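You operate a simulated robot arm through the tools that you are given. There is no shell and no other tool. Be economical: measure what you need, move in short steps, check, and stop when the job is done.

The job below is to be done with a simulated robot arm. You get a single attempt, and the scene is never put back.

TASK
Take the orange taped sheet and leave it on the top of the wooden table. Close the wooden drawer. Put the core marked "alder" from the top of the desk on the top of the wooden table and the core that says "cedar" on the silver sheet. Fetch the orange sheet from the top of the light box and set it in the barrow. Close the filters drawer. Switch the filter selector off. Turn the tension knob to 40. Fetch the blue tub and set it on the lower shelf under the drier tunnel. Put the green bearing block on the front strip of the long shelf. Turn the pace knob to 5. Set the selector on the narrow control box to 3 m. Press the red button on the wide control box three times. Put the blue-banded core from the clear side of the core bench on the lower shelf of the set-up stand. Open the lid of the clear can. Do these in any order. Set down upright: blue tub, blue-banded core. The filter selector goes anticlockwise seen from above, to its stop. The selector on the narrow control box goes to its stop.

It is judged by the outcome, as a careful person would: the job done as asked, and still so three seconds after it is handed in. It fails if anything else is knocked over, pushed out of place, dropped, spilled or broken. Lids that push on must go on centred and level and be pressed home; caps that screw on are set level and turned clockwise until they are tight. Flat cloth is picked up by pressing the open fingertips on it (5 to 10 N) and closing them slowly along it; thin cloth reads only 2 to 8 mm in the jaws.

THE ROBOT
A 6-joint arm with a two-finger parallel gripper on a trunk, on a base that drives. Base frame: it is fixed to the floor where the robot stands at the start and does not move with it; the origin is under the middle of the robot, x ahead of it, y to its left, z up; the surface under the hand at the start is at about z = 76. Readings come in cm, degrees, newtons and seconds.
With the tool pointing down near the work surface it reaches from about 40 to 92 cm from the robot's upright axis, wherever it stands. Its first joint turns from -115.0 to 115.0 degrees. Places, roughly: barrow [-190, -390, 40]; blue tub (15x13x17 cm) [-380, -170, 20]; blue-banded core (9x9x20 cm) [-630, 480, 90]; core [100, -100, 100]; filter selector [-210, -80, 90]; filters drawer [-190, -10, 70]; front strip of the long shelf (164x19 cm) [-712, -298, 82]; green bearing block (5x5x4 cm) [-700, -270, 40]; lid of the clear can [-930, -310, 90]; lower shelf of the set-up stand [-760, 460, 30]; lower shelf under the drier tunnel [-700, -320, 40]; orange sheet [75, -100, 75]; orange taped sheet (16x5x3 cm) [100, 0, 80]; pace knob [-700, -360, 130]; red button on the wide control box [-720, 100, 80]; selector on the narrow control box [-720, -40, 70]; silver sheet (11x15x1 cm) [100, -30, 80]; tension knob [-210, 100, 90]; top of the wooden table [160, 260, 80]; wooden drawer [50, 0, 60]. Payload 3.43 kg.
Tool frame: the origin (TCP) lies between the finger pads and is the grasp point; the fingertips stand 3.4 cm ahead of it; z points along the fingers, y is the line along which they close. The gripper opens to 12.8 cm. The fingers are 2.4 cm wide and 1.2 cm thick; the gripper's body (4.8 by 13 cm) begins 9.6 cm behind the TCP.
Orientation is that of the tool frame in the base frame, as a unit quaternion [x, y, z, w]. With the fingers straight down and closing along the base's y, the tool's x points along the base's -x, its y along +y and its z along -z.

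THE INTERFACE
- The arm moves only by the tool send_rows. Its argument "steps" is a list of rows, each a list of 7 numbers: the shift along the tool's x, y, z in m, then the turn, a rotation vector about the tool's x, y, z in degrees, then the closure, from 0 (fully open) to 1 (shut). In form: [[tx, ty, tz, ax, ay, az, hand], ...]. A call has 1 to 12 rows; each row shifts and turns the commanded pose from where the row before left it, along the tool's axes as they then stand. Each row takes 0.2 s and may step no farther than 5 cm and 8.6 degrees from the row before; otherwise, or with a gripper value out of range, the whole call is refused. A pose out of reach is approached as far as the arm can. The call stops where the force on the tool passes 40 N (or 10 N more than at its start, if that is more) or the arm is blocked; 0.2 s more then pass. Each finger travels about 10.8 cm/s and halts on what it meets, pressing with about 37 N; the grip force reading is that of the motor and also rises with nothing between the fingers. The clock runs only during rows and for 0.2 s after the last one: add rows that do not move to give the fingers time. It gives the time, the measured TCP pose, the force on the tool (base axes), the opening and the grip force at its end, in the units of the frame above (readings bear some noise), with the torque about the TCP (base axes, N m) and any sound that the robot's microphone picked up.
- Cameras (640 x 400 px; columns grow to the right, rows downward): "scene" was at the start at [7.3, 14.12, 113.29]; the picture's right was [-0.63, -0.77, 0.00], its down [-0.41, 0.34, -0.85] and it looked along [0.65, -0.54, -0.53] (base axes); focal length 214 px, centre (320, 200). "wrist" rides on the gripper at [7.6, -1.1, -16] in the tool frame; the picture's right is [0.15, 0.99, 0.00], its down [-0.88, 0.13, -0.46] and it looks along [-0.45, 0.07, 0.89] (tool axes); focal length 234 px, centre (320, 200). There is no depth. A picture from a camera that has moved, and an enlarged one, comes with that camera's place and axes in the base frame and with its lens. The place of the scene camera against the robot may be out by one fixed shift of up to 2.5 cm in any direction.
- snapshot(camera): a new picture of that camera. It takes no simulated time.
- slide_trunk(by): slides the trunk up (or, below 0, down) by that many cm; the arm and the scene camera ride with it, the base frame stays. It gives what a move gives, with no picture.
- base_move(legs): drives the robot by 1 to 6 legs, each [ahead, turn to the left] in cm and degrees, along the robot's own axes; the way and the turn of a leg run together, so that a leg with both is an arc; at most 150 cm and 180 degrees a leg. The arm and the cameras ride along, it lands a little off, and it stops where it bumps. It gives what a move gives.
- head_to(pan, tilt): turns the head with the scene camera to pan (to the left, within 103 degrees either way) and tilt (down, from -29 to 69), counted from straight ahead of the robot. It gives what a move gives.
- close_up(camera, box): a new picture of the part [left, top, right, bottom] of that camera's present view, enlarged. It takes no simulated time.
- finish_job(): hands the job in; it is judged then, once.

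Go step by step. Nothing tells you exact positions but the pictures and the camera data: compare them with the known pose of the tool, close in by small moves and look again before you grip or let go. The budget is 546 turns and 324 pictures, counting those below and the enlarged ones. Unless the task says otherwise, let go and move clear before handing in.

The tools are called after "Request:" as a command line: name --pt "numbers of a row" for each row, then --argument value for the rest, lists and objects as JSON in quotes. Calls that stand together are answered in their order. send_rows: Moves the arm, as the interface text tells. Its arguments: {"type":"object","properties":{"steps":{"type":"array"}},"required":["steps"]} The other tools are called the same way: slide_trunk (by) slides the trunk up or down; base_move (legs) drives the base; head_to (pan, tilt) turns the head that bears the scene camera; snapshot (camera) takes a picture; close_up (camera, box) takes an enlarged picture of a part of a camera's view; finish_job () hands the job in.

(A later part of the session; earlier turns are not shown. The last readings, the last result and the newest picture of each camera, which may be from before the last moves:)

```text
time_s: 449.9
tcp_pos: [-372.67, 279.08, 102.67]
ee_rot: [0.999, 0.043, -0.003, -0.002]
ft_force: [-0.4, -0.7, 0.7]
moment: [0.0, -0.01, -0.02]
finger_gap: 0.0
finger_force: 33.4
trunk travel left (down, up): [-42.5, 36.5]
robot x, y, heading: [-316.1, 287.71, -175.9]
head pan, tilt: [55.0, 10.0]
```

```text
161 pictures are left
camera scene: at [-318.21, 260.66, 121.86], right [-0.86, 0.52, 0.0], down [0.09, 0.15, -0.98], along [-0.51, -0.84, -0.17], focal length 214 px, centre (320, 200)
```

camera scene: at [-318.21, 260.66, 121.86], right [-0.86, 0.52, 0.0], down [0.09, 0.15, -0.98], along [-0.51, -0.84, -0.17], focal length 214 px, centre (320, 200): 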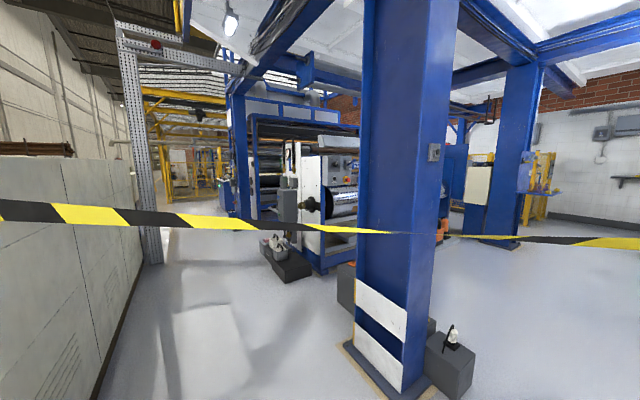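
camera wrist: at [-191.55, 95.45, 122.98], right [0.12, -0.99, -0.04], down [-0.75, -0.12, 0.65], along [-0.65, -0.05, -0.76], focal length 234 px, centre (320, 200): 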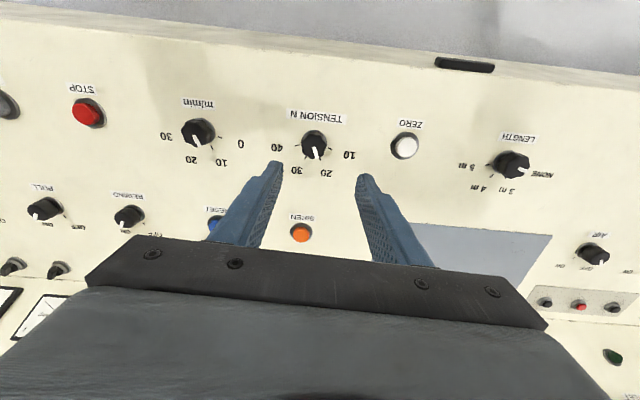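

Request:
head_to --pan -15 --tilt 15

Request:
snapshot --camera "scene"

Request:
snapshot --camera "wrist"

```text
time_s: 451.3
tcp_pos: [-372.62, 279.01, 102.66]
ee_rot: [0.999, 0.043, -0.003, -0.003]
ft_force: [0.5, 0.1, 0.2]
moment: [-0.02, -0.04, -0.03]
finger_gap: 0.0
finger_force: 33.5
trunk travel left (down, up): [-42.5, 36.5]
robot x, y, heading: [-316.42, 287.25, -175.9]
head pan, tilt: [-15.0, 15.0]
```

```text
160 pictures are left
camera scene: at [-322.59, 270.4, 121.05], right [0.19, 0.98, 0.0], down [0.25, -0.05, -0.97], along [-0.95, 0.18, -0.26], focal length 214 px, centre (320, 200)
```

scene: 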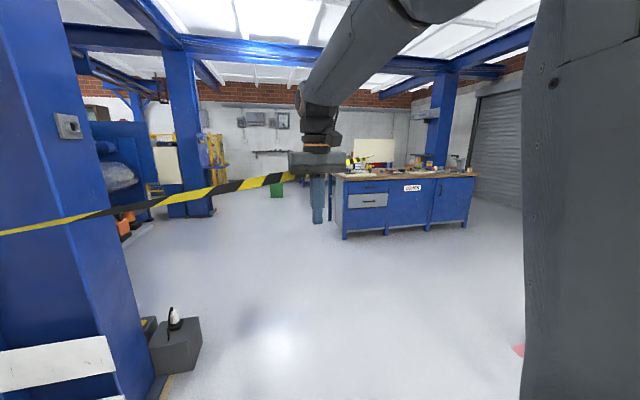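

```text
159 pictures are left
camera wrist: at [-365.19, 280.7, 118.62], right [0.23, -0.97, -0.01], down [-0.86, -0.21, 0.46], along [-0.45, -0.1, -0.89], focal length 234 px, centre (320, 200)
```

wrist: 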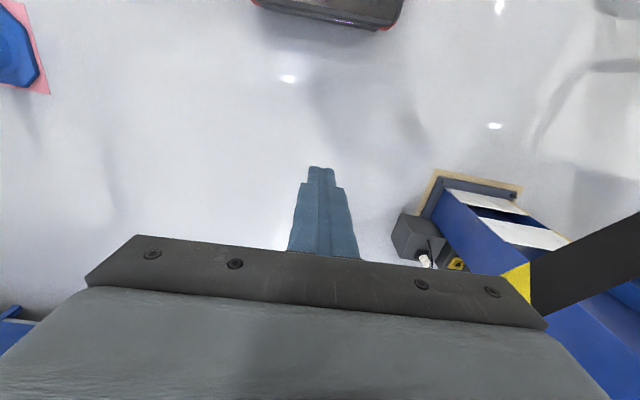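

The barrier tape runs from the console column to beyond my hand, close on my left. I back off and swing north-west, away from it, toward the blue core bench.

Request:
base_move --legs '[[-60, 0], [0, -38], [150, 0], [30, 0]]'

Request:
head_to --pan 30 --tilt 15

Request:
snapshot --camera "scene"

```text
time_s: 464.2
tcp_pos: [-437.82, 400.64, 102.75]
ee_rot: [0.966, -0.259, -0.003, -0.002]
ft_force: [-0.4, 0.3, 0.7]
moment: [0.0, 0.03, 0.03]
finger_gap: 0.0
finger_force: 32.7
trunk travel left (down, up): [-42.5, 36.5]
robot x, y, heading: [-386.5, 375.15, 149.3]
head pan, tilt: [-15.0, 15.0]
stopped in leg 4: the robot was blocked; the commanded pose is now the measured one
```

```text
time_s: 465.3
tcp_pos: [-437.82, 400.89, 102.78]
ee_rot: [0.966, -0.26, -0.003, -0.002]
ft_force: [-0.2, -0.7, 0.4]
moment: [-0.01, 0.02, 0.02]
finger_gap: 0.0
finger_force: 32.7
trunk travel left (down, up): [-42.5, 36.5]
robot x, y, heading: [-386.82, 375.25, 149.2]
head pan, tilt: [30.0, 15.0]
```

```text
158 pictures are left
camera scene: at [-405.26, 357.4, 120.98], right [0.02, 1.0, 0.01], down [0.26, 0.0, -0.96], along [-0.96, 0.02, -0.26], focal length 214 px, centre (320, 200)
```

scene: 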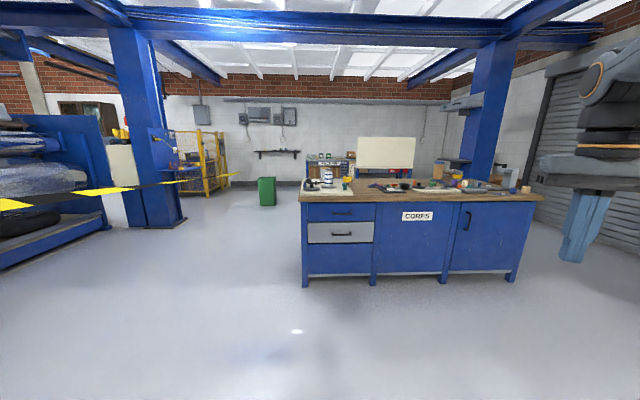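

Blocked again—probably the blue cone on my right. Looking.

Request:
head_to --pan -40 --tilt 50

Request:
snapshot --camera "scene"

```text
time_s: 466.7
tcp_pos: [-437.88, 400.76, 102.83]
ee_rot: [0.966, -0.26, -0.003, -0.002]
ft_force: [0.8, -0.7, -0.1]
moment: [0.0, 0.01, 0.02]
finger_gap: 0.0
finger_force: 33.4
trunk travel left (down, up): [-42.5, 36.5]
robot x, y, heading: [-386.44, 375.24, 149.0]
head pan, tilt: [-40.0, 50.0]
```

```text
157 pictures are left
camera scene: at [-398.44, 364.56, 115.69], right [0.94, 0.33, 0.01], down [0.25, -0.72, -0.65], along [-0.21, 0.61, -0.76], focal length 214 px, centre (320, 200)
```

scene: 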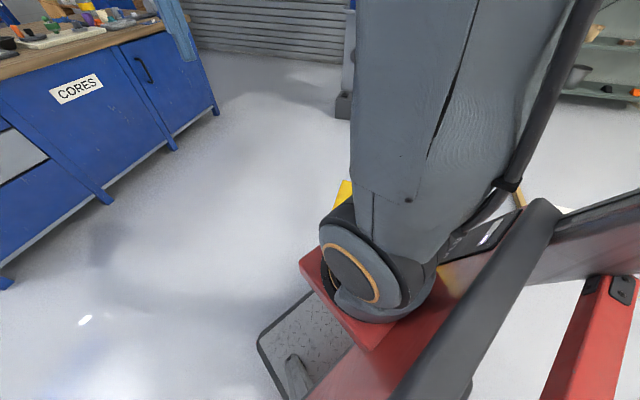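

Request:
base_move --legs '[[-30, 0]]'

Request:
head_to --pan -12 --tilt 45

Request:
snapshot --camera "scene"

Request:
snapshot --camera "wrist"

```text
time_s: 468.8
tcp_pos: [-412.07, 385.13, 102.64]
ee_rot: [0.966, -0.257, -0.003, -0.002]
ft_force: [-0.2, 0.2, -0.1]
moment: [0.0, -0.02, -0.01]
finger_gap: 0.01
finger_force: 32.7
trunk travel left (down, up): [-42.5, 36.5]
robot x, y, heading: [-360.82, 359.99, 149.5]
head pan, tilt: [-40.0, 50.0]
```

```text
time_s: 469.7
tcp_pos: [-412.05, 385.12, 102.51]
ee_rot: [0.967, -0.256, -0.004, -0.002]
ft_force: [0.5, 0.4, -0.2]
moment: [0.01, 0.05, 0.01]
finger_gap: 0.0
finger_force: 32.8
trunk travel left (down, up): [-42.5, 36.5]
robot x, y, heading: [-360.28, 359.96, 149.3]
head pan, tilt: [-12.0, 45.0]
```

```text
156 pictures are left
camera scene: at [-375.39, 348.21, 116.37], right [0.68, 0.74, 0.0], down [0.52, -0.48, -0.71], along [-0.52, 0.48, -0.71], focal length 214 px, centre (320, 200)
```

scene: 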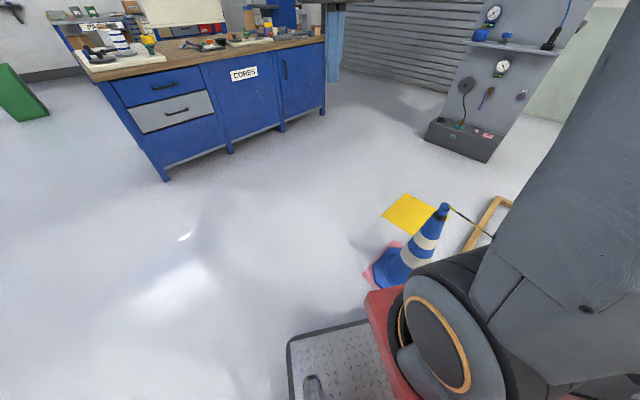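

```text
155 pictures are left
camera wrist: at [-404.87, 382.25, 118.61], right [-0.36, -0.93, 0.0], down [-0.83, 0.32, 0.46], along [-0.43, 0.17, -0.89], focal length 234 px, centre (320, 200)
```

wrist: 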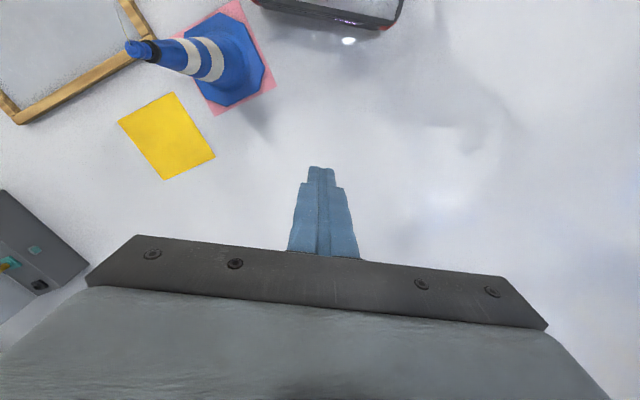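

The blue cone sits squarely on its pink mat, so it wasn't displaced. I pass it further left, then look at the bench.

Request:
base_move --legs '[[0, 31], [100, 0]]'

Request:
head_to --pan -30 --tilt 20

Request:
snapshot --camera "scene"

Request:
close_up --camera "scene" --box '[200, 80, 520, 280]'

```text
time_s: 476.4
tcp_pos: [-517.56, 355.01, 102.59]
ee_rot: [1.0, 0.008, -0.004, -0.001]
ft_force: [-0.9, 0.2, 0.3]
moment: [-0.01, -0.04, -0.01]
finger_gap: 0.0
finger_force: 33.2
trunk travel left (down, up): [-42.5, 36.5]
robot x, y, heading: [-460.2, 359.22, -180.2]
head pan, tilt: [-12.0, 45.0]
```

```text
time_s: 477.3
tcp_pos: [-517.55, 354.93, 102.64]
ee_rot: [1.0, 0.008, -0.003, -0.001]
ft_force: [0.5, 0.0, 0.4]
moment: [-0.01, 0.01, -0.02]
finger_gap: 0.01
finger_force: 33.2
trunk travel left (down, up): [-42.5, 36.5]
robot x, y, heading: [-460.9, 358.83, -179.8]
head pan, tilt: [-30.0, 20.0]
```

```text
154 pictures are left
camera scene: at [-467.13, 344.76, 120.23], right [0.5, 0.87, 0.0], down [0.3, -0.17, -0.94], along [-0.81, 0.47, -0.34], focal length 214 px, centre (320, 200)
```

scene: 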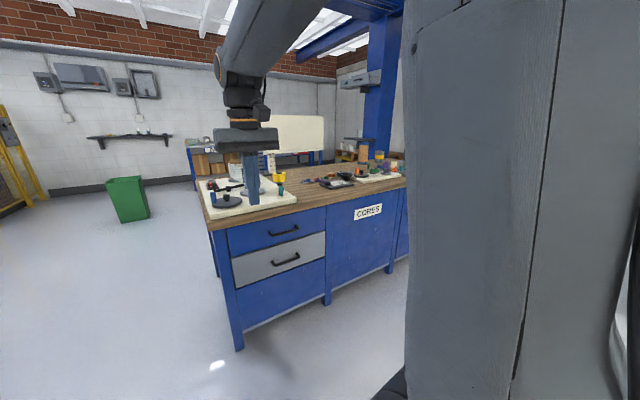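

```text
2.00 times, centred on (360, 180) of scene
camera zoom: at [-467.13, 344.76, 120.23], right [0.5, 0.87, 0.0], down [0.3, -0.17, -0.94], along [-0.81, 0.47, -0.34], focal length 429 px, centre (240, 240)
```

zoom: 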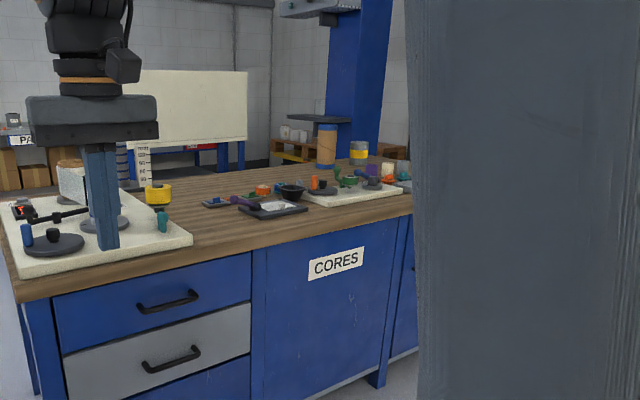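

The blue-banded core stands at the back of the bench near [-615, 475]. Driving in front of it.

Request:
base_move --legs '[[0, -90.2], [117, 0], [0, 90], [50, 0]]'

Request:
head_to --pan 0 --tilt 25

Request:
snapshot --camera "scene"

Request:
snapshot --camera "wrist"

```text
time_s: 493.3
tcp_pos: [-562.7, 473.79, 102.79]
ee_rot: [1.0, -0.023, -0.003, -0.001]
ft_force: [-0.3, 1.0, 0.3]
moment: [-0.02, 0.0, -0.03]
finger_gap: 0.02
finger_force: 33.0
trunk travel left (down, up): [-42.5, 36.5]
robot x, y, heading: [-505.52, 474.31, 176.5]
head pan, tilt: [-30.0, 20.0]
```

```text
time_s: 494.2
tcp_pos: [-562.66, 473.77, 102.57]
ee_rot: [1.0, -0.023, -0.003, -0.001]
ft_force: [0.1, 0.0, 0.1]
moment: [0.0, -0.01, 0.02]
finger_gap: 0.0
finger_force: 32.9
trunk travel left (down, up): [-42.5, 36.5]
robot x, y, heading: [-505.32, 474.62, 176.5]
head pan, tilt: [0.0, 25.0]
```

```text
152 pictures are left
camera scene: at [-514.36, 455.87, 119.43], right [0.06, 1.0, 0.0], down [0.42, -0.03, -0.91], along [-0.9, 0.06, -0.42], focal length 214 px, centre (320, 200)
```

scene: 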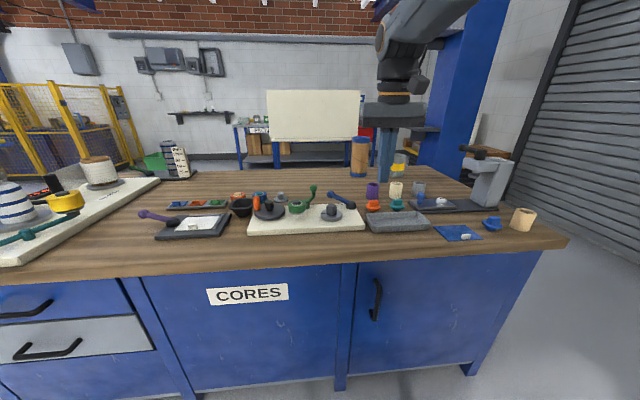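

```text
151 pictures are left
camera wrist: at [-554.93, 474.46, 118.61], right [0.1, -0.99, 0.0], down [-0.88, -0.09, 0.46], along [-0.46, -0.05, -0.89], focal length 234 px, centre (320, 200)
```

wrist: 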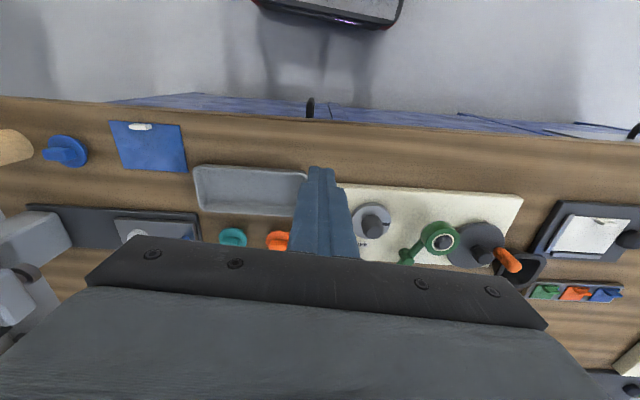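

Request:
head_to --pan -35 --tilt 15

Request:
snapshot --camera "scene"

Request:
head_to --pan 25 --tilt 15

Request:
snapshot --camera "scene"

```text
time_s: 495.2
tcp_pos: [-562.51, 473.81, 102.51]
ee_rot: [1.0, -0.023, -0.003, -0.001]
ft_force: [0.4, 0.5, -0.3]
moment: [0.01, 0.0, 0.04]
finger_gap: 0.0
finger_force: 33.2
trunk travel left (down, up): [-42.5, 36.5]
robot x, y, heading: [-505.6, 474.49, 176.5]
head pan, tilt: [-35.0, 15.0]
```

```text
150 pictures are left
camera scene: at [-512.48, 461.11, 121.05], right [0.62, 0.78, 0.0], down [0.2, -0.16, -0.97], along [-0.76, 0.6, -0.26], focal length 214 px, centre (320, 200)
```

scene: 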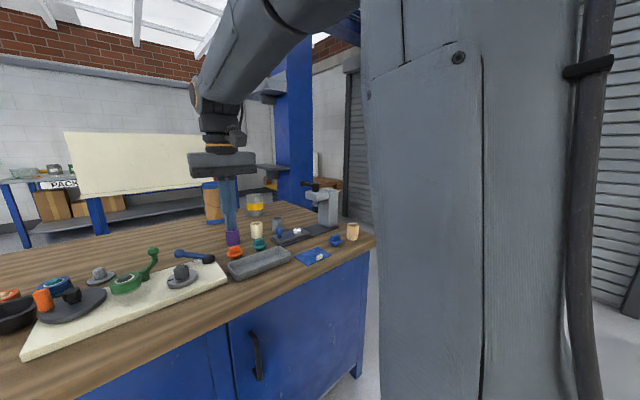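

```text
time_s: 496.5
tcp_pos: [-562.69, 473.64, 102.58]
ee_rot: [1.0, -0.022, -0.004, -0.001]
ft_force: [-0.3, 1.3, -0.4]
moment: [-0.02, 0.01, 0.03]
finger_gap: 0.01
finger_force: 33.2
trunk travel left (down, up): [-42.5, 36.5]
robot x, y, heading: [-505.65, 474.38, 176.3]
head pan, tilt: [25.0, 15.0]
```

```text
149 pictures are left
camera scene: at [-513.86, 451.88, 121.05], right [-0.37, 0.93, 0.0], down [0.24, 0.09, -0.97], along [-0.9, -0.35, -0.26], focal length 214 px, centre (320, 200)
```

scene: 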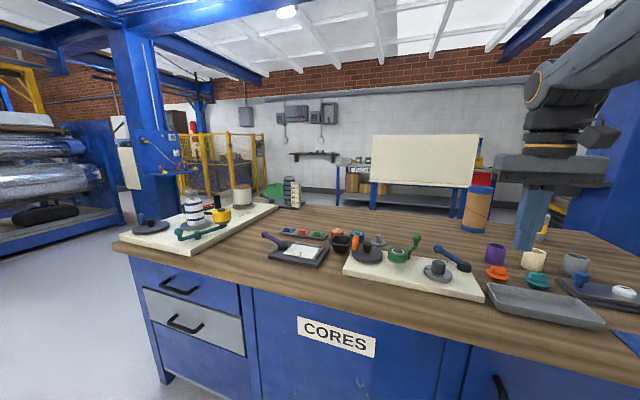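

Request:
head_to --pan 75 --tilt 15

Request:
snapshot --camera "scene"

```text
time_s: 497.7
tcp_pos: [-562.53, 473.66, 102.61]
ee_rot: [1.0, -0.023, -0.004, -0.001]
ft_force: [-0.8, -1.0, 0.5]
moment: [0.04, 0.01, 0.02]
finger_gap: 0.01
finger_force: 33.2
trunk travel left (down, up): [-42.5, 36.5]
robot x, y, heading: [-505.28, 474.22, 176.5]
head pan, tilt: [75.0, 15.0]
```

```text
148 pictures are left
camera scene: at [-508.14, 446.44, 121.05], right [-0.95, 0.32, 0.0], down [0.08, 0.25, -0.97], along [-0.31, -0.92, -0.26], focal length 214 px, centre (320, 200)
```

scene: 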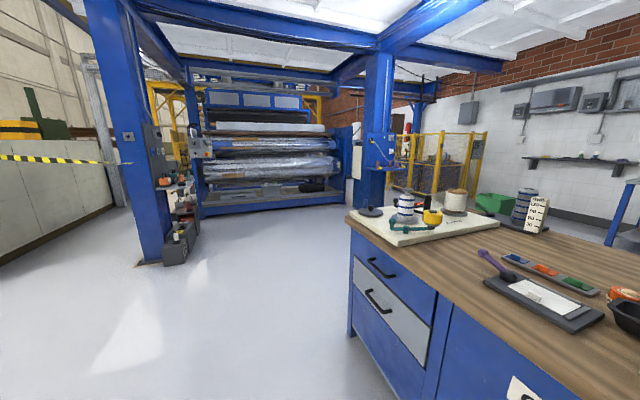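

The way south of the bench is open. I go around its south end to the clear back side (west).

Request:
base_move --legs '[[-15, 0], [0, 93.7], [120, 0], [68, 0], [0, -90], [90, 0]]'

Request:
head_to --pan -35 --tilt 20

Request:
snapshot --camera "scene"

```text
time_s: 520.4
tcp_pos: [-635.57, 276.64, 102.72]
ee_rot: [1.0, 0.013, -0.003, -0.001]
ft_force: [0.5, -0.1, -0.9]
moment: [0.01, 0.02, 0.0]
finger_gap: 0.02
finger_force: 32.9
trunk travel left (down, up): [-42.5, 36.5]
robot x, y, heading: [-578.27, 281.45, -179.6]
head pan, tilt: [75.0, 15.0]
```

```text
time_s: 522.2
tcp_pos: [-635.46, 276.68, 102.71]
ee_rot: [1.0, 0.012, -0.003, -0.001]
ft_force: [-0.4, -0.1, -0.6]
moment: [0.02, 0.04, -0.02]
finger_gap: 0.0
finger_force: 33.5
trunk travel left (down, up): [-42.5, 36.5]
robot x, y, heading: [-579.12, 281.6, -179.5]
head pan, tilt: [-35.0, 20.0]
```

```text
147 pictures are left
camera scene: at [-584.49, 267.61, 120.24], right [0.56, 0.83, 0.0], down [0.28, -0.19, -0.94], along [-0.78, 0.53, -0.34], focal length 214 px, centre (320, 200)
```

scene: 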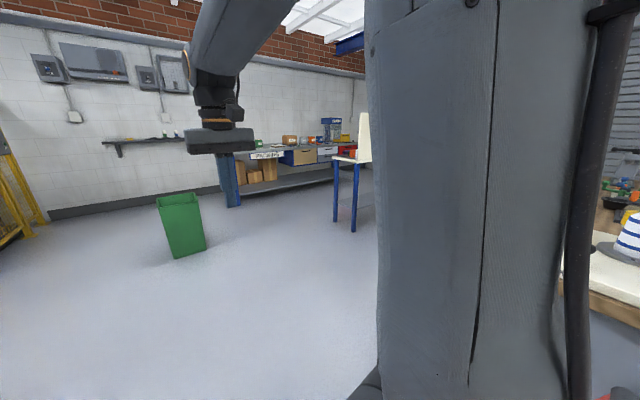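

The stand's legs are near x -744…-780, y≥425; the corridor behind the bench is ~100 cm wide. I drive into it heading north.

Request:
base_move --legs '[[112, 0], [0, -90.4], [80, 0]]'

Request:
head_to --pan 0 --tilt 25

Request:
snapshot --camera "scene"

```text
time_s: 535.7
tcp_pos: [-697.01, 415.87, 102.57]
ee_rot: [0.718, -0.696, -0.002, -0.003]
ft_force: [-1.2, -0.4, -0.5]
moment: [-0.01, 0.0, 0.02]
finger_gap: 0.02
finger_force: 33.4
trunk travel left (down, up): [-42.5, 36.5]
robot x, y, heading: [-692.2, 359.25, 90.8]
head pan, tilt: [-35.0, 20.0]
```

```text
time_s: 536.7
tcp_pos: [-697.01, 416.1, 102.74]
ee_rot: [0.718, -0.696, -0.001, -0.002]
ft_force: [-0.1, -0.8, 0.1]
moment: [0.02, -0.02, 0.0]
finger_gap: 0.0
finger_force: 32.9
trunk travel left (down, up): [-42.5, 36.5]
robot x, y, heading: [-691.95, 359.14, 90.8]
head pan, tilt: [0.0, 25.0]
```

```text
146 pictures are left
camera scene: at [-711.34, 367.02, 119.43], right [1.0, 0.01, 0.0], down [0.01, -0.42, -0.91], along [-0.01, 0.91, -0.42], focal length 214 px, centre (320, 200)
```

scene: 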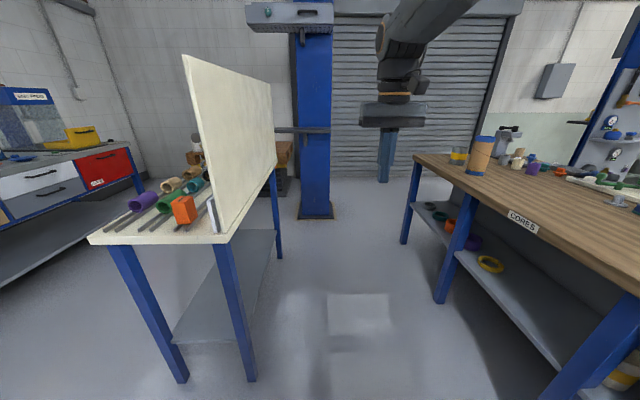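

Clear view: core near [-624, 484] standing 18 cm in from the back edge. Drive 80 cm further north and reach right.

Request:
base_move --legs '[[78, -0.8]]'

Request:
send_rows --pt "0 0 0 0 -7.5 0 0" --pt "0 0 0 0 -7.5 0 0" --pt "0 0 0 0 -7.5 0 0" --pt "0 0 0 0 -7.5 0 0" --pt "0 0 0 0 -7.5 0 0" --pt "0 0 0 0 -7.5 0 0" --pt "0 0 0 5.3 0 5.3 0" --pt "0 0 0 5.3 0 5.3 0" --pt "0 0 0 5.3 0 5.3 0" --pt "0 0 0 5.3 0 5.3 0" --pt "0 0 0 5.3 0 5.3 0" --pt "0 0 0 5.3 0 5.3 0"

Request:
snapshot --camera "wrist"

Request:
head_to --pan -25 --tilt 30

Request:
snapshot --camera "scene"

```text
time_s: 540.9
tcp_pos: [-697.07, 493.11, 102.62]
ee_rot: [0.713, -0.701, -0.001, -0.003]
ft_force: [0.4, 0.6, -0.4]
moment: [0.03, -0.01, -0.03]
finger_gap: 0.0
finger_force: 32.9
trunk travel left (down, up): [-42.5, 36.5]
robot x, y, heading: [-692.62, 435.96, 90.4]
head pan, tilt: [0.0, 25.0]
```

```text
time_s: 543.5
tcp_pos: [-697.19, 495.02, 102.06]
ee_rot: [-0.36, 0.85, 0.152, 0.353]
ft_force: [-0.3, -0.8, -1.0]
moment: [0.02, -0.01, 0.0]
finger_gap: 12.79
finger_force: 0.0
out of reach, approached as far as the arm can: row 6
trunk travel left (down, up): [-42.5, 36.5]
robot x, y, heading: [-692.77, 436.36, 90.1]
head pan, tilt: [0.0, 25.0]
```

```text
145 pictures are left
camera wrist: at [-708.16, 482.19, 107.97], right [-0.78, 0.61, -0.1], down [0.11, 0.3, 0.95], along [0.61, 0.73, -0.3], focal length 234 px, centre (320, 200)
```

wrist: 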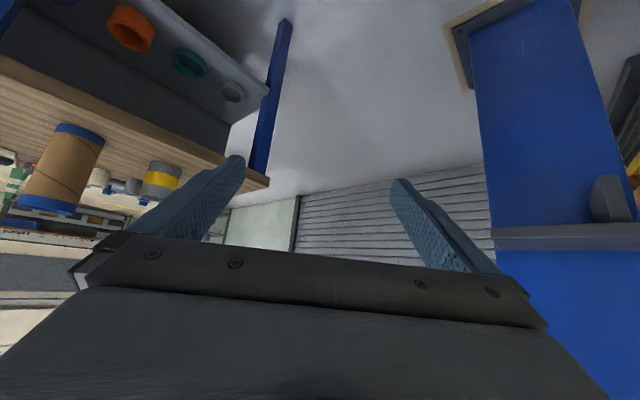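

```text
time_s: 544.4
tcp_pos: [-697.24, 495.08, 102.03]
ee_rot: [-0.361, 0.849, 0.152, 0.354]
ft_force: [-0.2, 0.1, 0.9]
moment: [0.0, -0.01, -0.01]
finger_gap: 12.8
finger_force: 0.0
trunk travel left (down, up): [-42.5, 36.5]
robot x, y, heading: [-692.69, 436.22, 90.0]
head pan, tilt: [-25.0, 30.0]
```

```text
144 pictures are left
camera scene: at [-708.11, 443.36, 118.63], right [0.91, -0.42, 0.0], down [-0.21, -0.45, -0.87], along [0.36, 0.79, -0.5], focal length 214 px, centre (320, 200)
```

scene: 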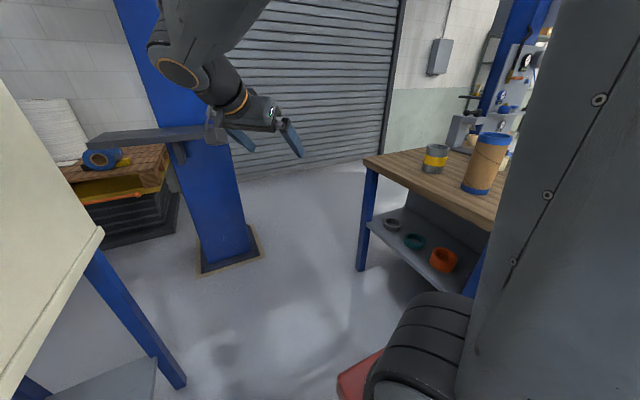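

Core is near [-625, 484]. Yawing a bit more and moving to a pre-grasp in line with it.

Request:
send_rows --pt "0 0 0 3.9 0 3.87 0" --pt "0 0 0 3.9 0 3.87 0" --pt "-0.0148 -0.0361 0.0214 0 0 0 0" --pt "-0.0148 -0.0361 0.0214 0 0 0 0" --pt "-0.0148 -0.0361 0.0214 0 0 0 0" --pt "-0.0148 -0.0361 0.0214 0 0 0 0" --pt "-0.0148 -0.0361 0.0214 0 0 0 0" --pt "-0.0148 -0.0361 0.0214 0 0 0 0" --pt "-0.0148 -0.0361 0.0214 0 0 0 0"

Request:
send_rows --pt "-0.0148 -0.0361 0.0214 0 0 0 0" --pt "-0.0148 -0.0361 0.0214 0 0 0 0" --pt "-0.0148 -0.0361 0.0214 0 0 0 0" --pt "-0.0148 -0.0361 0.0214 0 0 0 0" --pt "-0.0148 -0.0361 0.0214 0 0 0 0" --pt "-0.0148 -0.0361 0.0214 0 0 0 0" --pt "-0.0148 -0.0361 0.0214 0 0 0 0"

Request:
snapshot --camera "wrist"

```text
time_s: 546.4
tcp_pos: [-667.98, 484.94, 98.97]
ee_rot: [-0.278, 0.88, 0.117, 0.366]
ft_force: [0.6, 0.4, -0.2]
moment: [0.01, -0.03, -0.03]
finger_gap: 12.79
finger_force: 0.1
trunk travel left (down, up): [-42.5, 36.5]
robot x, y, heading: [-692.37, 436.5, 90.4]
head pan, tilt: [-25.0, 30.0]
```

```text
time_s: 548.0
tcp_pos: [-639.07, 474.48, 95.63]
ee_rot: [-0.278, 0.88, 0.118, 0.366]
ft_force: [-1.0, -0.5, -0.3]
moment: [-0.02, -0.01, -0.07]
finger_gap: 12.81
finger_force: 0.1
trunk travel left (down, up): [-42.5, 36.5]
robot x, y, heading: [-692.82, 436.21, 90.1]
head pan, tilt: [-25.0, 30.0]
```

```text
143 pictures are left
camera wrist: at [-652.14, 463.82, 101.48], right [-0.65, 0.75, -0.1], down [0.17, 0.27, 0.95], along [0.74, 0.6, -0.31], focal length 234 px, centre (320, 200)
```

wrist: 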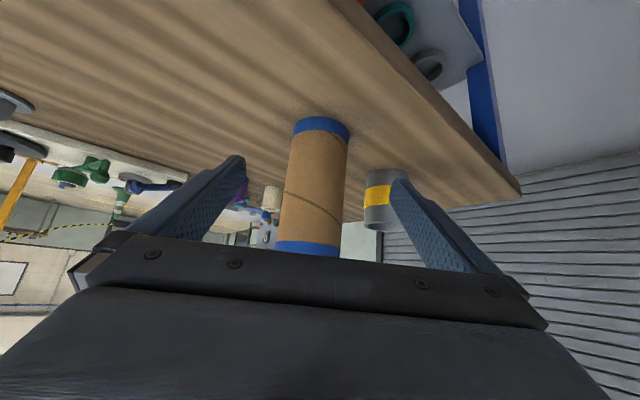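

Request:
send_rows --pt "-0.029 0 0.029 0 0 0 0" --pt "-0.029 0 0.029 0 0 0 0" --pt "-0.029 0 0.029 0 0 0 0" --pt "-0.029 0 0.029 0 0 0 0"

Request:
snapshot --camera "wrist"

Request:
snapshot --camera "scene"

```text
time_s: 549.0
tcp_pos: [-625.63, 483.95, 95.62]
ee_rot: [-0.278, 0.88, 0.118, 0.368]
ft_force: [0.4, -0.9, 0.4]
moment: [0.02, 0.05, 0.02]
finger_gap: 12.78
finger_force: 0.0
trunk travel left (down, up): [-42.5, 36.5]
robot x, y, heading: [-692.32, 436.24, 90.4]
head pan, tilt: [-25.0, 30.0]
```

```text
142 pictures are left
camera wrist: at [-638.62, 473.36, 101.53], right [-0.65, 0.75, -0.1], down [0.17, 0.27, 0.95], along [0.74, 0.6, -0.3], focal length 234 px, centre (320, 200)
```

wrist: 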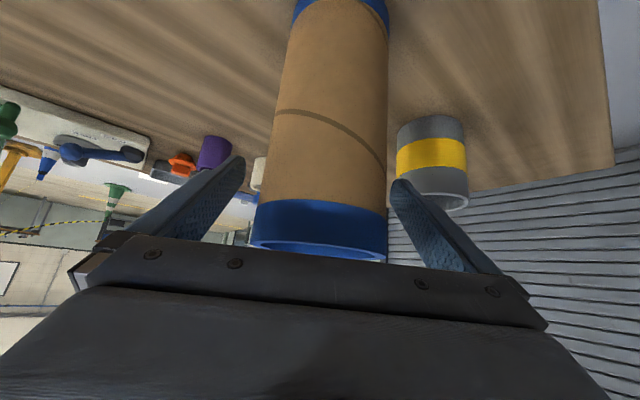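

```text
141 pictures are left
camera scene: at [-708.12, 443.33, 118.63], right [0.91, -0.42, 0.0], down [-0.21, -0.45, -0.87], along [0.36, 0.79, -0.5], focal length 214 px, centre (320, 200)
```

scene: 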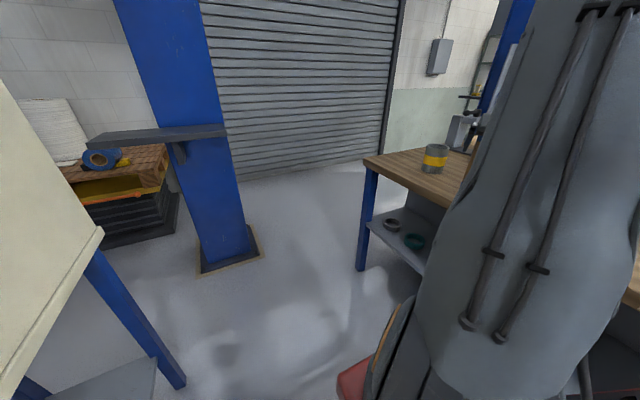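

Request:
send_rows --pt "0.0177 0 0.0177 0 0 0 0" --pt "0 0 0 0 0 0 0.15" --pt "0 0 0 0 0 0 0.25" --pt "0 0 0 0 0 0 0.32" --pt "0 0 0 0 0 0 0.4" --pt "0 0 0 0 0 0 0.5" --pt "0 0 0 0 0 0 1" --pt "0 0 0 0 0 0 1"

Request:
send_rows --pt "-0.007 0 -0.007 0 0 0 1" --pt "-0.014 0 -0.014 0 0 0 1" --pt "-0.021 0 -0.021 0 0 0 1" --pt "-0.021 0 -0.021 0 0 0 1"

Request:
snapshot --camera "wrist"

```text
time_s: 550.8
tcp_pos: [-625.7, 483.86, 93.13]
ee_rot: [-0.277, 0.88, 0.118, 0.367]
ft_force: [-0.3, 1.2, -0.4]
moment: [0.04, -0.02, -0.01]
finger_gap: 8.5
finger_force: 36.8
trunk travel left (down, up): [-42.5, 36.5]
robot x, y, heading: [-692.33, 436.44, 90.0]
head pan, tilt: [-25.0, 30.0]
```

```text
time_s: 551.8
tcp_pos: [-625.55, 483.84, 101.95]
ee_rot: [-0.277, 0.881, 0.118, 0.366]
ft_force: [0.0, -0.5, -2.9]
moment: [-0.01, -0.01, 0.02]
finger_gap: 8.53
finger_force: 37.4
trunk travel left (down, up): [-42.5, 36.5]
robot x, y, heading: [-692.41, 436.25, 90.1]
head pan, tilt: [-25.0, 30.0]
```

```text
140 pictures are left
camera wrist: at [-638.62, 473.28, 107.9], right [-0.65, 0.75, -0.1], down [0.17, 0.27, 0.95], along [0.74, 0.6, -0.31], focal length 234 px, centre (320, 200)
```

wrist: 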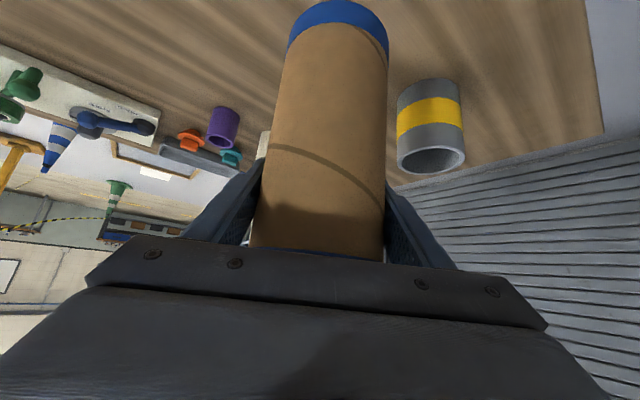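

Core held. Retracing back over the corridor and turning the hand forward again.

Request:
send_rows --pt "0.029 0 -0.029 0 0 0 1" --pt "0.029 0 -0.029 0 0 0 1" --pt "0.029 0 -0.029 0 0 0 1" --pt "0.029 0 -0.029 0 0 0 1" --pt "0.0148 0.0361 -0.0214 0 0 0 1" --pt "0.0148 0.0361 -0.0214 0 0 0 1" --pt "0.0148 0.0361 -0.0214 0 0 0 1" --pt "0.0148 0.0361 -0.0214 0 0 0 1" --pt "0.0148 0.0361 -0.0214 0 0 0 1" --pt "0.0148 0.0361 -0.0214 0 0 0 1" --pt "0.0148 0.0361 -0.0214 0 0 0 1" --pt "0.0148 0.0361 -0.0214 0 0 0 1"

Request:
send_rows --pt "0.0148 0.0361 -0.0214 0 0 0 1" --pt "0.0148 0.0361 -0.0214 0 0 0 1" --pt "0.0148 0.0361 -0.0214 0 0 0 1" --pt "0.0148 0.0361 -0.0214 0 0 0 1" --pt "0 0 0 -5.55 0 -5.55 1" --pt "0 0 0 -5.55 0 -5.55 1" --pt "0 0 0 -5.55 0 -5.55 1" --pt "0 0 0 -5.55 0 -5.55 1" --pt "0 0 0 -5.55 0 -5.55 1" --pt "0 0 0 -5.55 0 -5.55 1" --pt "0 0 0 -5.55 0 -5.55 1"

Request:
snapshot --camera "scene"

```text
time_s: 554.4
tcp_pos: [-671.58, 488.11, 105.5]
ee_rot: [-0.278, 0.88, 0.118, 0.366]
ft_force: [1.4, 0.0, -2.4]
moment: [-0.01, 0.01, 0.01]
finger_gap: 8.52
finger_force: 37.1
out of reach, approached as far as the arm can: row 9, 10, 11
trunk travel left (down, up): [-42.5, 36.5]
robot x, y, heading: [-692.51, 436.09, 90.3]
head pan, tilt: [-25.0, 30.0]
```

```text
time_s: 556.8
tcp_pos: [-688.17, 496.24, 106.77]
ee_rot: [0.653, -0.652, -0.274, -0.272]
ft_force: [-0.3, 0.5, -2.3]
moment: [-0.02, 0.0, -0.01]
finger_gap: 8.49
finger_force: 37.0
out of reach, approached as far as the arm can: row 8, 9, 10
trunk travel left (down, up): [-42.5, 36.5]
robot x, y, heading: [-692.44, 436.16, 90.3]
head pan, tilt: [-25.0, 30.0]
```

```text
139 pictures are left
camera scene: at [-708.1, 443.36, 118.63], right [0.91, -0.42, 0.0], down [-0.21, -0.45, -0.87], along [0.36, 0.79, -0.5], focal length 214 px, centre (320, 200)
```

scene: 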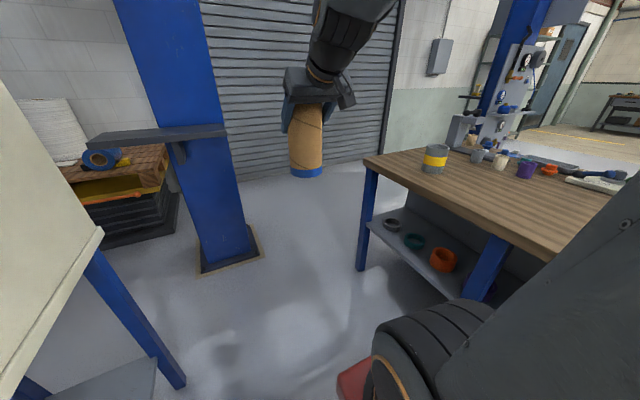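

Now back off and turn to face the set-up stand's open east side.

Request:
base_move --legs '[[0, -8], [-46, 0], [0, 46]]'

Request:
head_to --pan 0 --tilt 35

Request:
snapshot --camera "scene"

```text
time_s: 562.2
tcp_pos: [-731.47, 441.44, 106.75]
ee_rot: [0.825, -0.413, -0.344, -0.173]
ft_force: [0.2, 0.8, -2.5]
moment: [0.05, -0.04, -0.02]
finger_gap: 8.52
finger_force: 37.0
trunk travel left (down, up): [-42.5, 36.5]
robot x, y, heading: [-699.39, 390.53, 127.0]
head pan, tilt: [-25.0, 30.0]
```

```text
time_s: 563.1
tcp_pos: [-731.57, 441.44, 106.72]
ee_rot: [0.825, -0.413, -0.345, -0.174]
ft_force: [0.3, 0.8, -2.4]
moment: [0.02, 0.0, 0.01]
finger_gap: 8.5
finger_force: 37.0
trunk travel left (down, up): [-42.5, 36.5]
robot x, y, heading: [-698.81, 390.96, 127.3]
head pan, tilt: [0.0, 35.0]
```

```text
138 pictures are left
camera scene: at [-719.05, 385.29, 117.85], right [0.8, 0.6, 0.0], down [0.34, -0.46, -0.82], along [-0.49, 0.66, -0.57], focal length 214 px, centre (320, 200)
```

scene: 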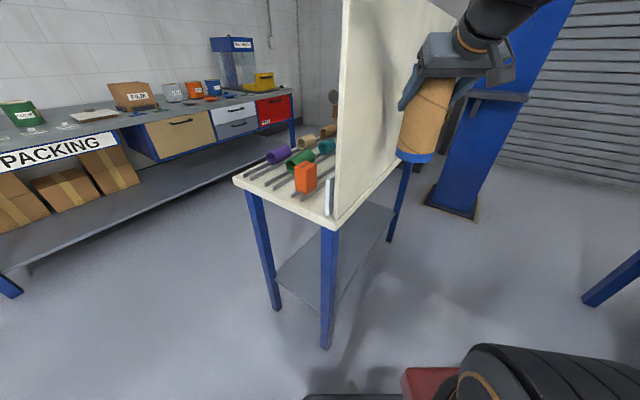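

Stand seen clearly: east legs at [-744, 422] and [-744, 509], shelf z≈25. I'll lower beside its open east side first.

Request:
send_rows --pt "0.028 -0.02 -0.028 0 0 0 1"

Request:
slide_trunk --by -30

Request:
snapshot --camera "scene"

```text
time_s: 563.5
tcp_pos: [-728.81, 442.59, 106.04]
ee_rot: [0.826, -0.413, -0.343, -0.172]
ft_force: [-0.3, -0.1, -2.0]
moment: [0.0, 0.0, -0.01]
finger_gap: 8.51
finger_force: 37.4
out of reach, approached as far as the arm can: row 1
trunk travel left (down, up): [-42.5, 36.5]
robot x, y, heading: [-699.26, 390.51, 127.0]
head pan, tilt: [0.0, 35.0]
```

```text
time_s: 566.5
tcp_pos: [-733.82, 449.21, 76.08]
ee_rot: [0.825, -0.413, -0.344, -0.173]
ft_force: [-1.3, -0.5, -2.6]
moment: [0.02, 0.02, 0.01]
finger_gap: 8.5
finger_force: 37.1
trunk travel left (down, up): [-12.5, 66.5]
robot x, y, heading: [-699.02, 390.83, 127.0]
head pan, tilt: [0.0, 35.0]
```

```text
137 pictures are left
camera scene: at [-724.07, 391.96, 87.85], right [0.8, 0.6, 0.0], down [0.34, -0.46, -0.82], along [-0.49, 0.65, -0.57], focal length 214 px, centre (320, 200)
```

scene: 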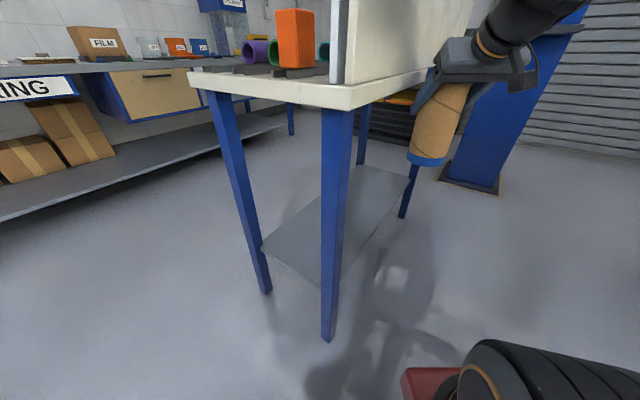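

Request:
send_rows --pt "0.0127 -0.024 -0.0127 0 0 0 1"

Request:
slide_trunk --by -12

Request:
send_rows --pt "0.028 0 0.028 0 0 0 1" --pt "0.028 0 0.028 0 0 0 1" --pt "0.028 0 0.028 0 0 0 1" --pt "0.021 0 0.021 0 0 0 1"

Request:
snapshot --camera "scene"

Request:
snapshot --camera "wrist"

```text
time_s: 566.9
tcp_pos: [-731.3, 450.18, 75.68]
ee_rot: [0.826, -0.412, -0.343, -0.172]
ft_force: [0.1, -0.1, -2.0]
moment: [0.02, -0.04, -0.03]
finger_gap: 8.51
finger_force: 36.7
out of reach, approached as far as the arm can: row 1
trunk travel left (down, up): [-12.5, 66.5]
robot x, y, heading: [-698.98, 390.97, 126.9]
head pan, tilt: [0.0, 35.0]
```

```text
time_s: 568.4
tcp_pos: [-733.18, 452.84, 63.84]
ee_rot: [0.826, -0.413, -0.344, -0.172]
ft_force: [-0.1, -0.7, -2.9]
moment: [0.01, 0.02, 0.02]
finger_gap: 8.49
finger_force: 37.3
trunk travel left (down, up): [-0.5, 78.5]
robot x, y, heading: [-699.33, 390.63, 126.9]
head pan, tilt: [0.0, 35.0]
```

```text
time_s: 569.4
tcp_pos: [-733.11, 452.98, 48.66]
ee_rot: [0.826, -0.413, -0.343, -0.172]
ft_force: [-0.5, -0.8, -1.8]
moment: [0.03, 0.0, -0.01]
finger_gap: 8.5
finger_force: 36.8
trunk travel left (down, up): [-0.5, 78.5]
robot x, y, heading: [-699.36, 390.31, 127.1]
head pan, tilt: [0.0, 35.0]
```

```text
136 pictures are left
camera scene: at [-726.07, 394.62, 75.85], right [0.8, 0.6, 0.0], down [0.34, -0.46, -0.82], along [-0.49, 0.65, -0.57], focal length 214 px, centre (320, 200)
```

scene: 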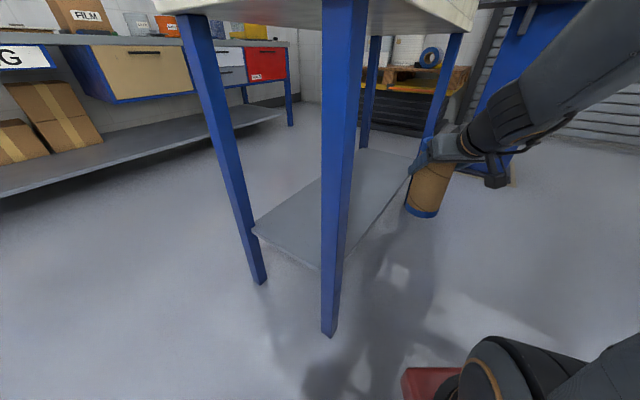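

```text
135 pictures are left
camera wrist: at [-722.27, 440.18, 54.64], right [-0.73, -0.68, -0.1], down [-0.28, 0.16, 0.95], along [-0.62, 0.72, -0.31], focal length 234 px, centre (320, 200)
```

wrist: 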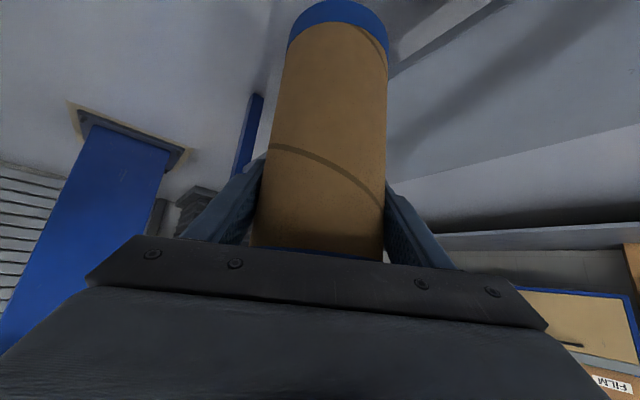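

Move the core in over the shelf.

Request:
send_rows --pt "-0.0237 0.0195 0.0237 0 0 0 1" --pt "-0.0237 0.0195 0.0237 0 0 0 1" --pt "-0.0237 0.0195 0.0237 0 0 0 1" --pt "-0.0237 0.0195 0.0237 0 0 0 1" --pt "-0.0237 0.0195 0.0237 0 0 0 1" --pt "-0.0237 0.0195 0.0237 0 0 0 1"

Request:
snapshot --camera "scene"

Request:
snapshot --camera "wrist"

```text
time_s: 570.8
tcp_pos: [-754.73, 462.01, 49.07]
ee_rot: [0.826, -0.412, -0.343, -0.172]
ft_force: [1.2, 0.1, -2.5]
moment: [0.03, 0.01, -0.02]
finger_gap: 8.51
finger_force: 37.2
trunk travel left (down, up): [-0.5, 78.5]
robot x, y, heading: [-699.11, 390.66, 127.0]
head pan, tilt: [0.0, 35.0]
```

```text
134 pictures are left
camera scene: at [-726.07, 394.62, 75.85], right [0.8, 0.6, 0.0], down [0.34, -0.46, -0.82], along [-0.49, 0.65, -0.57], focal length 214 px, centre (320, 200)
```

scene: 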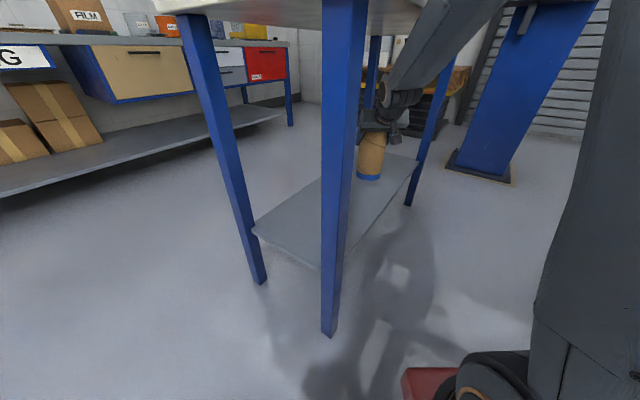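

```text
133 pictures are left
camera wrist: at [-743.89, 449.3, 54.97], right [-0.73, -0.68, -0.1], down [-0.28, 0.16, 0.95], along [-0.62, 0.72, -0.31], focal length 234 px, centre (320, 200)
```

wrist: 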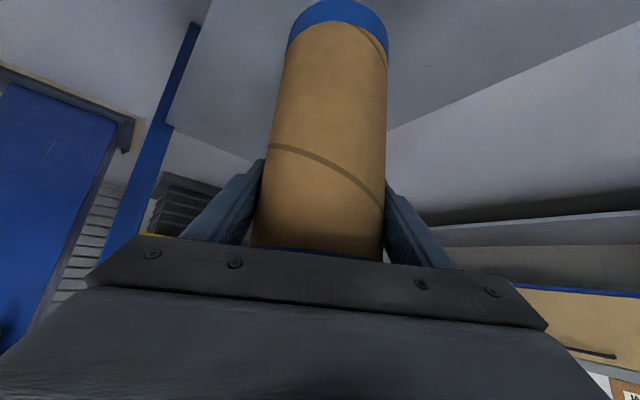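

Request:
send_rows --pt "0.0141 0 0.0141 0 0 0 1" --pt "0.0141 0 0.0141 0 0 0 1" --pt "0.0141 0 0.0141 0 0 0 1"

Request:
close_up --camera "scene" --box '[320, 40, 480, 240]'

```text
time_s: 571.6
tcp_pos: [-754.71, 462.18, 43.36]
ee_rot: [0.826, -0.413, -0.343, -0.172]
ft_force: [-0.4, 0.3, -2.8]
moment: [0.0, -0.02, 0.0]
finger_gap: 8.49
finger_force: 36.9
out of reach, approached as far as the arm can: row 3
trunk travel left (down, up): [-0.5, 78.5]
robot x, y, heading: [-698.77, 390.57, 127.0]
head pan, tilt: [0.0, 35.0]
```

```text
2.00 times, centred on (400, 140) of scene
camera zoom: at [-726.08, 394.63, 75.85], right [0.8, 0.6, 0.0], down [0.34, -0.46, -0.82], along [-0.49, 0.65, -0.57], focal length 429 px, centre (160, 320)
```

zoom: 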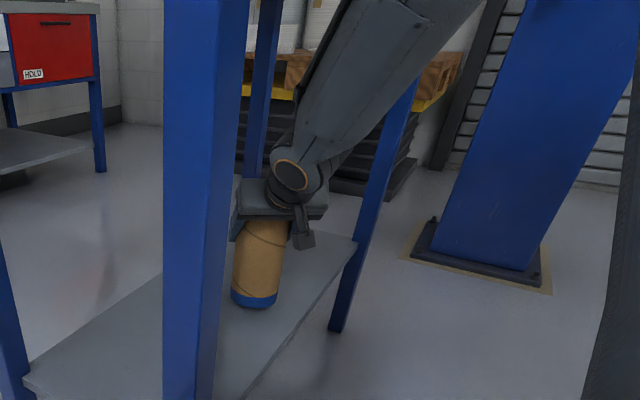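

Need a little more reach: drive forward 8 cm (core moves toward the shelf's middle), then continue down.

Request:
base_move --legs '[[8, 0]]'

Request:
send_rows --pt "0.0282 0 -0.0282 0 0 0 1" --pt "0.0141 0 0.0141 0 0 0 1" --pt "0.0071 0 0.0071 0 0 0 1"

Request:
close_up --camera "scene" --box '[320, 40, 480, 240]'

```text
time_s: 572.6
tcp_pos: [-757.15, 466.35, 42.73]
ee_rot: [0.828, -0.415, -0.337, -0.171]
ft_force: [-0.2, 0.5, -2.0]
moment: [0.04, 0.02, 0.0]
finger_gap: 8.47
finger_force: 36.4
trunk travel left (down, up): [-0.5, 78.5]
robot x, y, heading: [-702.5, 395.01, 126.6]
head pan, tilt: [0.0, 35.0]
stopped in leg 1: the robot was blocked; the commanded pose is now the measured one
```

```text
time_s: 573.4
tcp_pos: [-754.03, 463.85, 41.31]
ee_rot: [0.777, -0.502, -0.349, -0.151]
ft_force: [3.0, -0.3, 9.9]
moment: [0.16, -0.48, -0.08]
finger_gap: 8.51
finger_force: 37.1
out of reach, approached as far as the arm can: row 2
trunk travel left (down, up): [-0.5, 78.5]
robot x, y, heading: [-702.48, 395.21, 126.8]
head pan, tilt: [0.0, 35.0]
stopped in row 3: the force on the tool passed its limit at 41 N (the readings are from after the stop); the commanded pose is now the measured one
```

```text
2.00 times, centred on (400, 140) of scene
camera zoom: at [-729.34, 399.17, 75.85], right [0.8, 0.6, 0.0], down [0.34, -0.46, -0.82], along [-0.49, 0.66, -0.57], focal length 429 px, centre (160, 320)
```

zoom: 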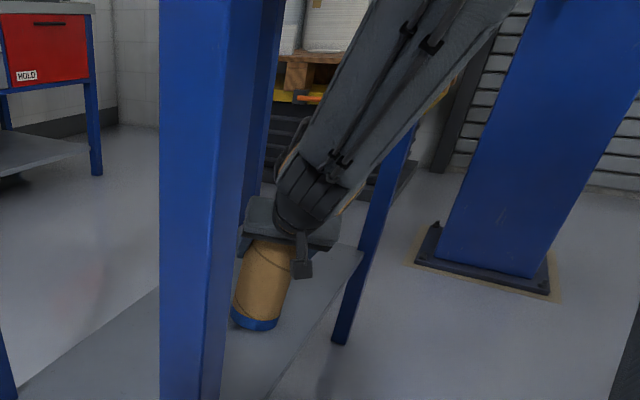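

The core touched with a slight roll. Raise 1 cm, level it, and look.

Request:
send_rows --pt "-0.0085 0 -0.0085 0 0 0 1" --pt "0 0 0 2.37 0 -2.37 1" --pt "0 0 0 2.37 0 -2.37 1" --pt "0 0 0 0 0 0 1"

Request:
snapshot --camera "scene"

```text
time_s: 574.4
tcp_pos: [-753.97, 463.95, 42.3]
ee_rot: [0.792, -0.482, -0.321, -0.195]
ft_force: [-0.1, 0.5, -1.8]
moment: [0.06, -0.01, 0.01]
finger_gap: 8.51
finger_force: 36.4
trunk travel left (down, up): [-0.5, 78.5]
robot x, y, heading: [-702.49, 395.04, 126.9]
head pan, tilt: [0.0, 35.0]
```

```text
130 pictures are left
camera scene: at [-729.37, 399.19, 75.84], right [0.8, 0.6, 0.0], down [0.34, -0.46, -0.82], along [-0.49, 0.66, -0.57], focal length 214 px, centre (320, 200)
```

scene: 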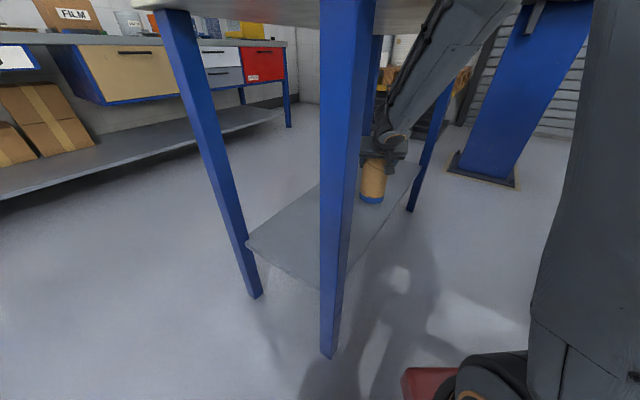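

Request:
send_rows --pt "0.0035 0 0.0035 0 0 0 1" --pt "0.002 0 0.002 0 0 0 1" --pt "0.0014 0 0.0014 0 0 0 1"

```text
time_s: 575.2
tcp_pos: [-754.0, 463.81, 41.36]
ee_rot: [0.791, -0.482, -0.321, -0.196]
ft_force: [-0.9, -0.4, -2.1]
moment: [0.04, 0.02, -0.02]
finger_gap: 8.48
finger_force: 37.1
trunk travel left (down, up): [-0.5, 78.5]
robot x, y, heading: [-702.37, 394.8, 126.8]
head pan, tilt: [0.0, 35.0]
```

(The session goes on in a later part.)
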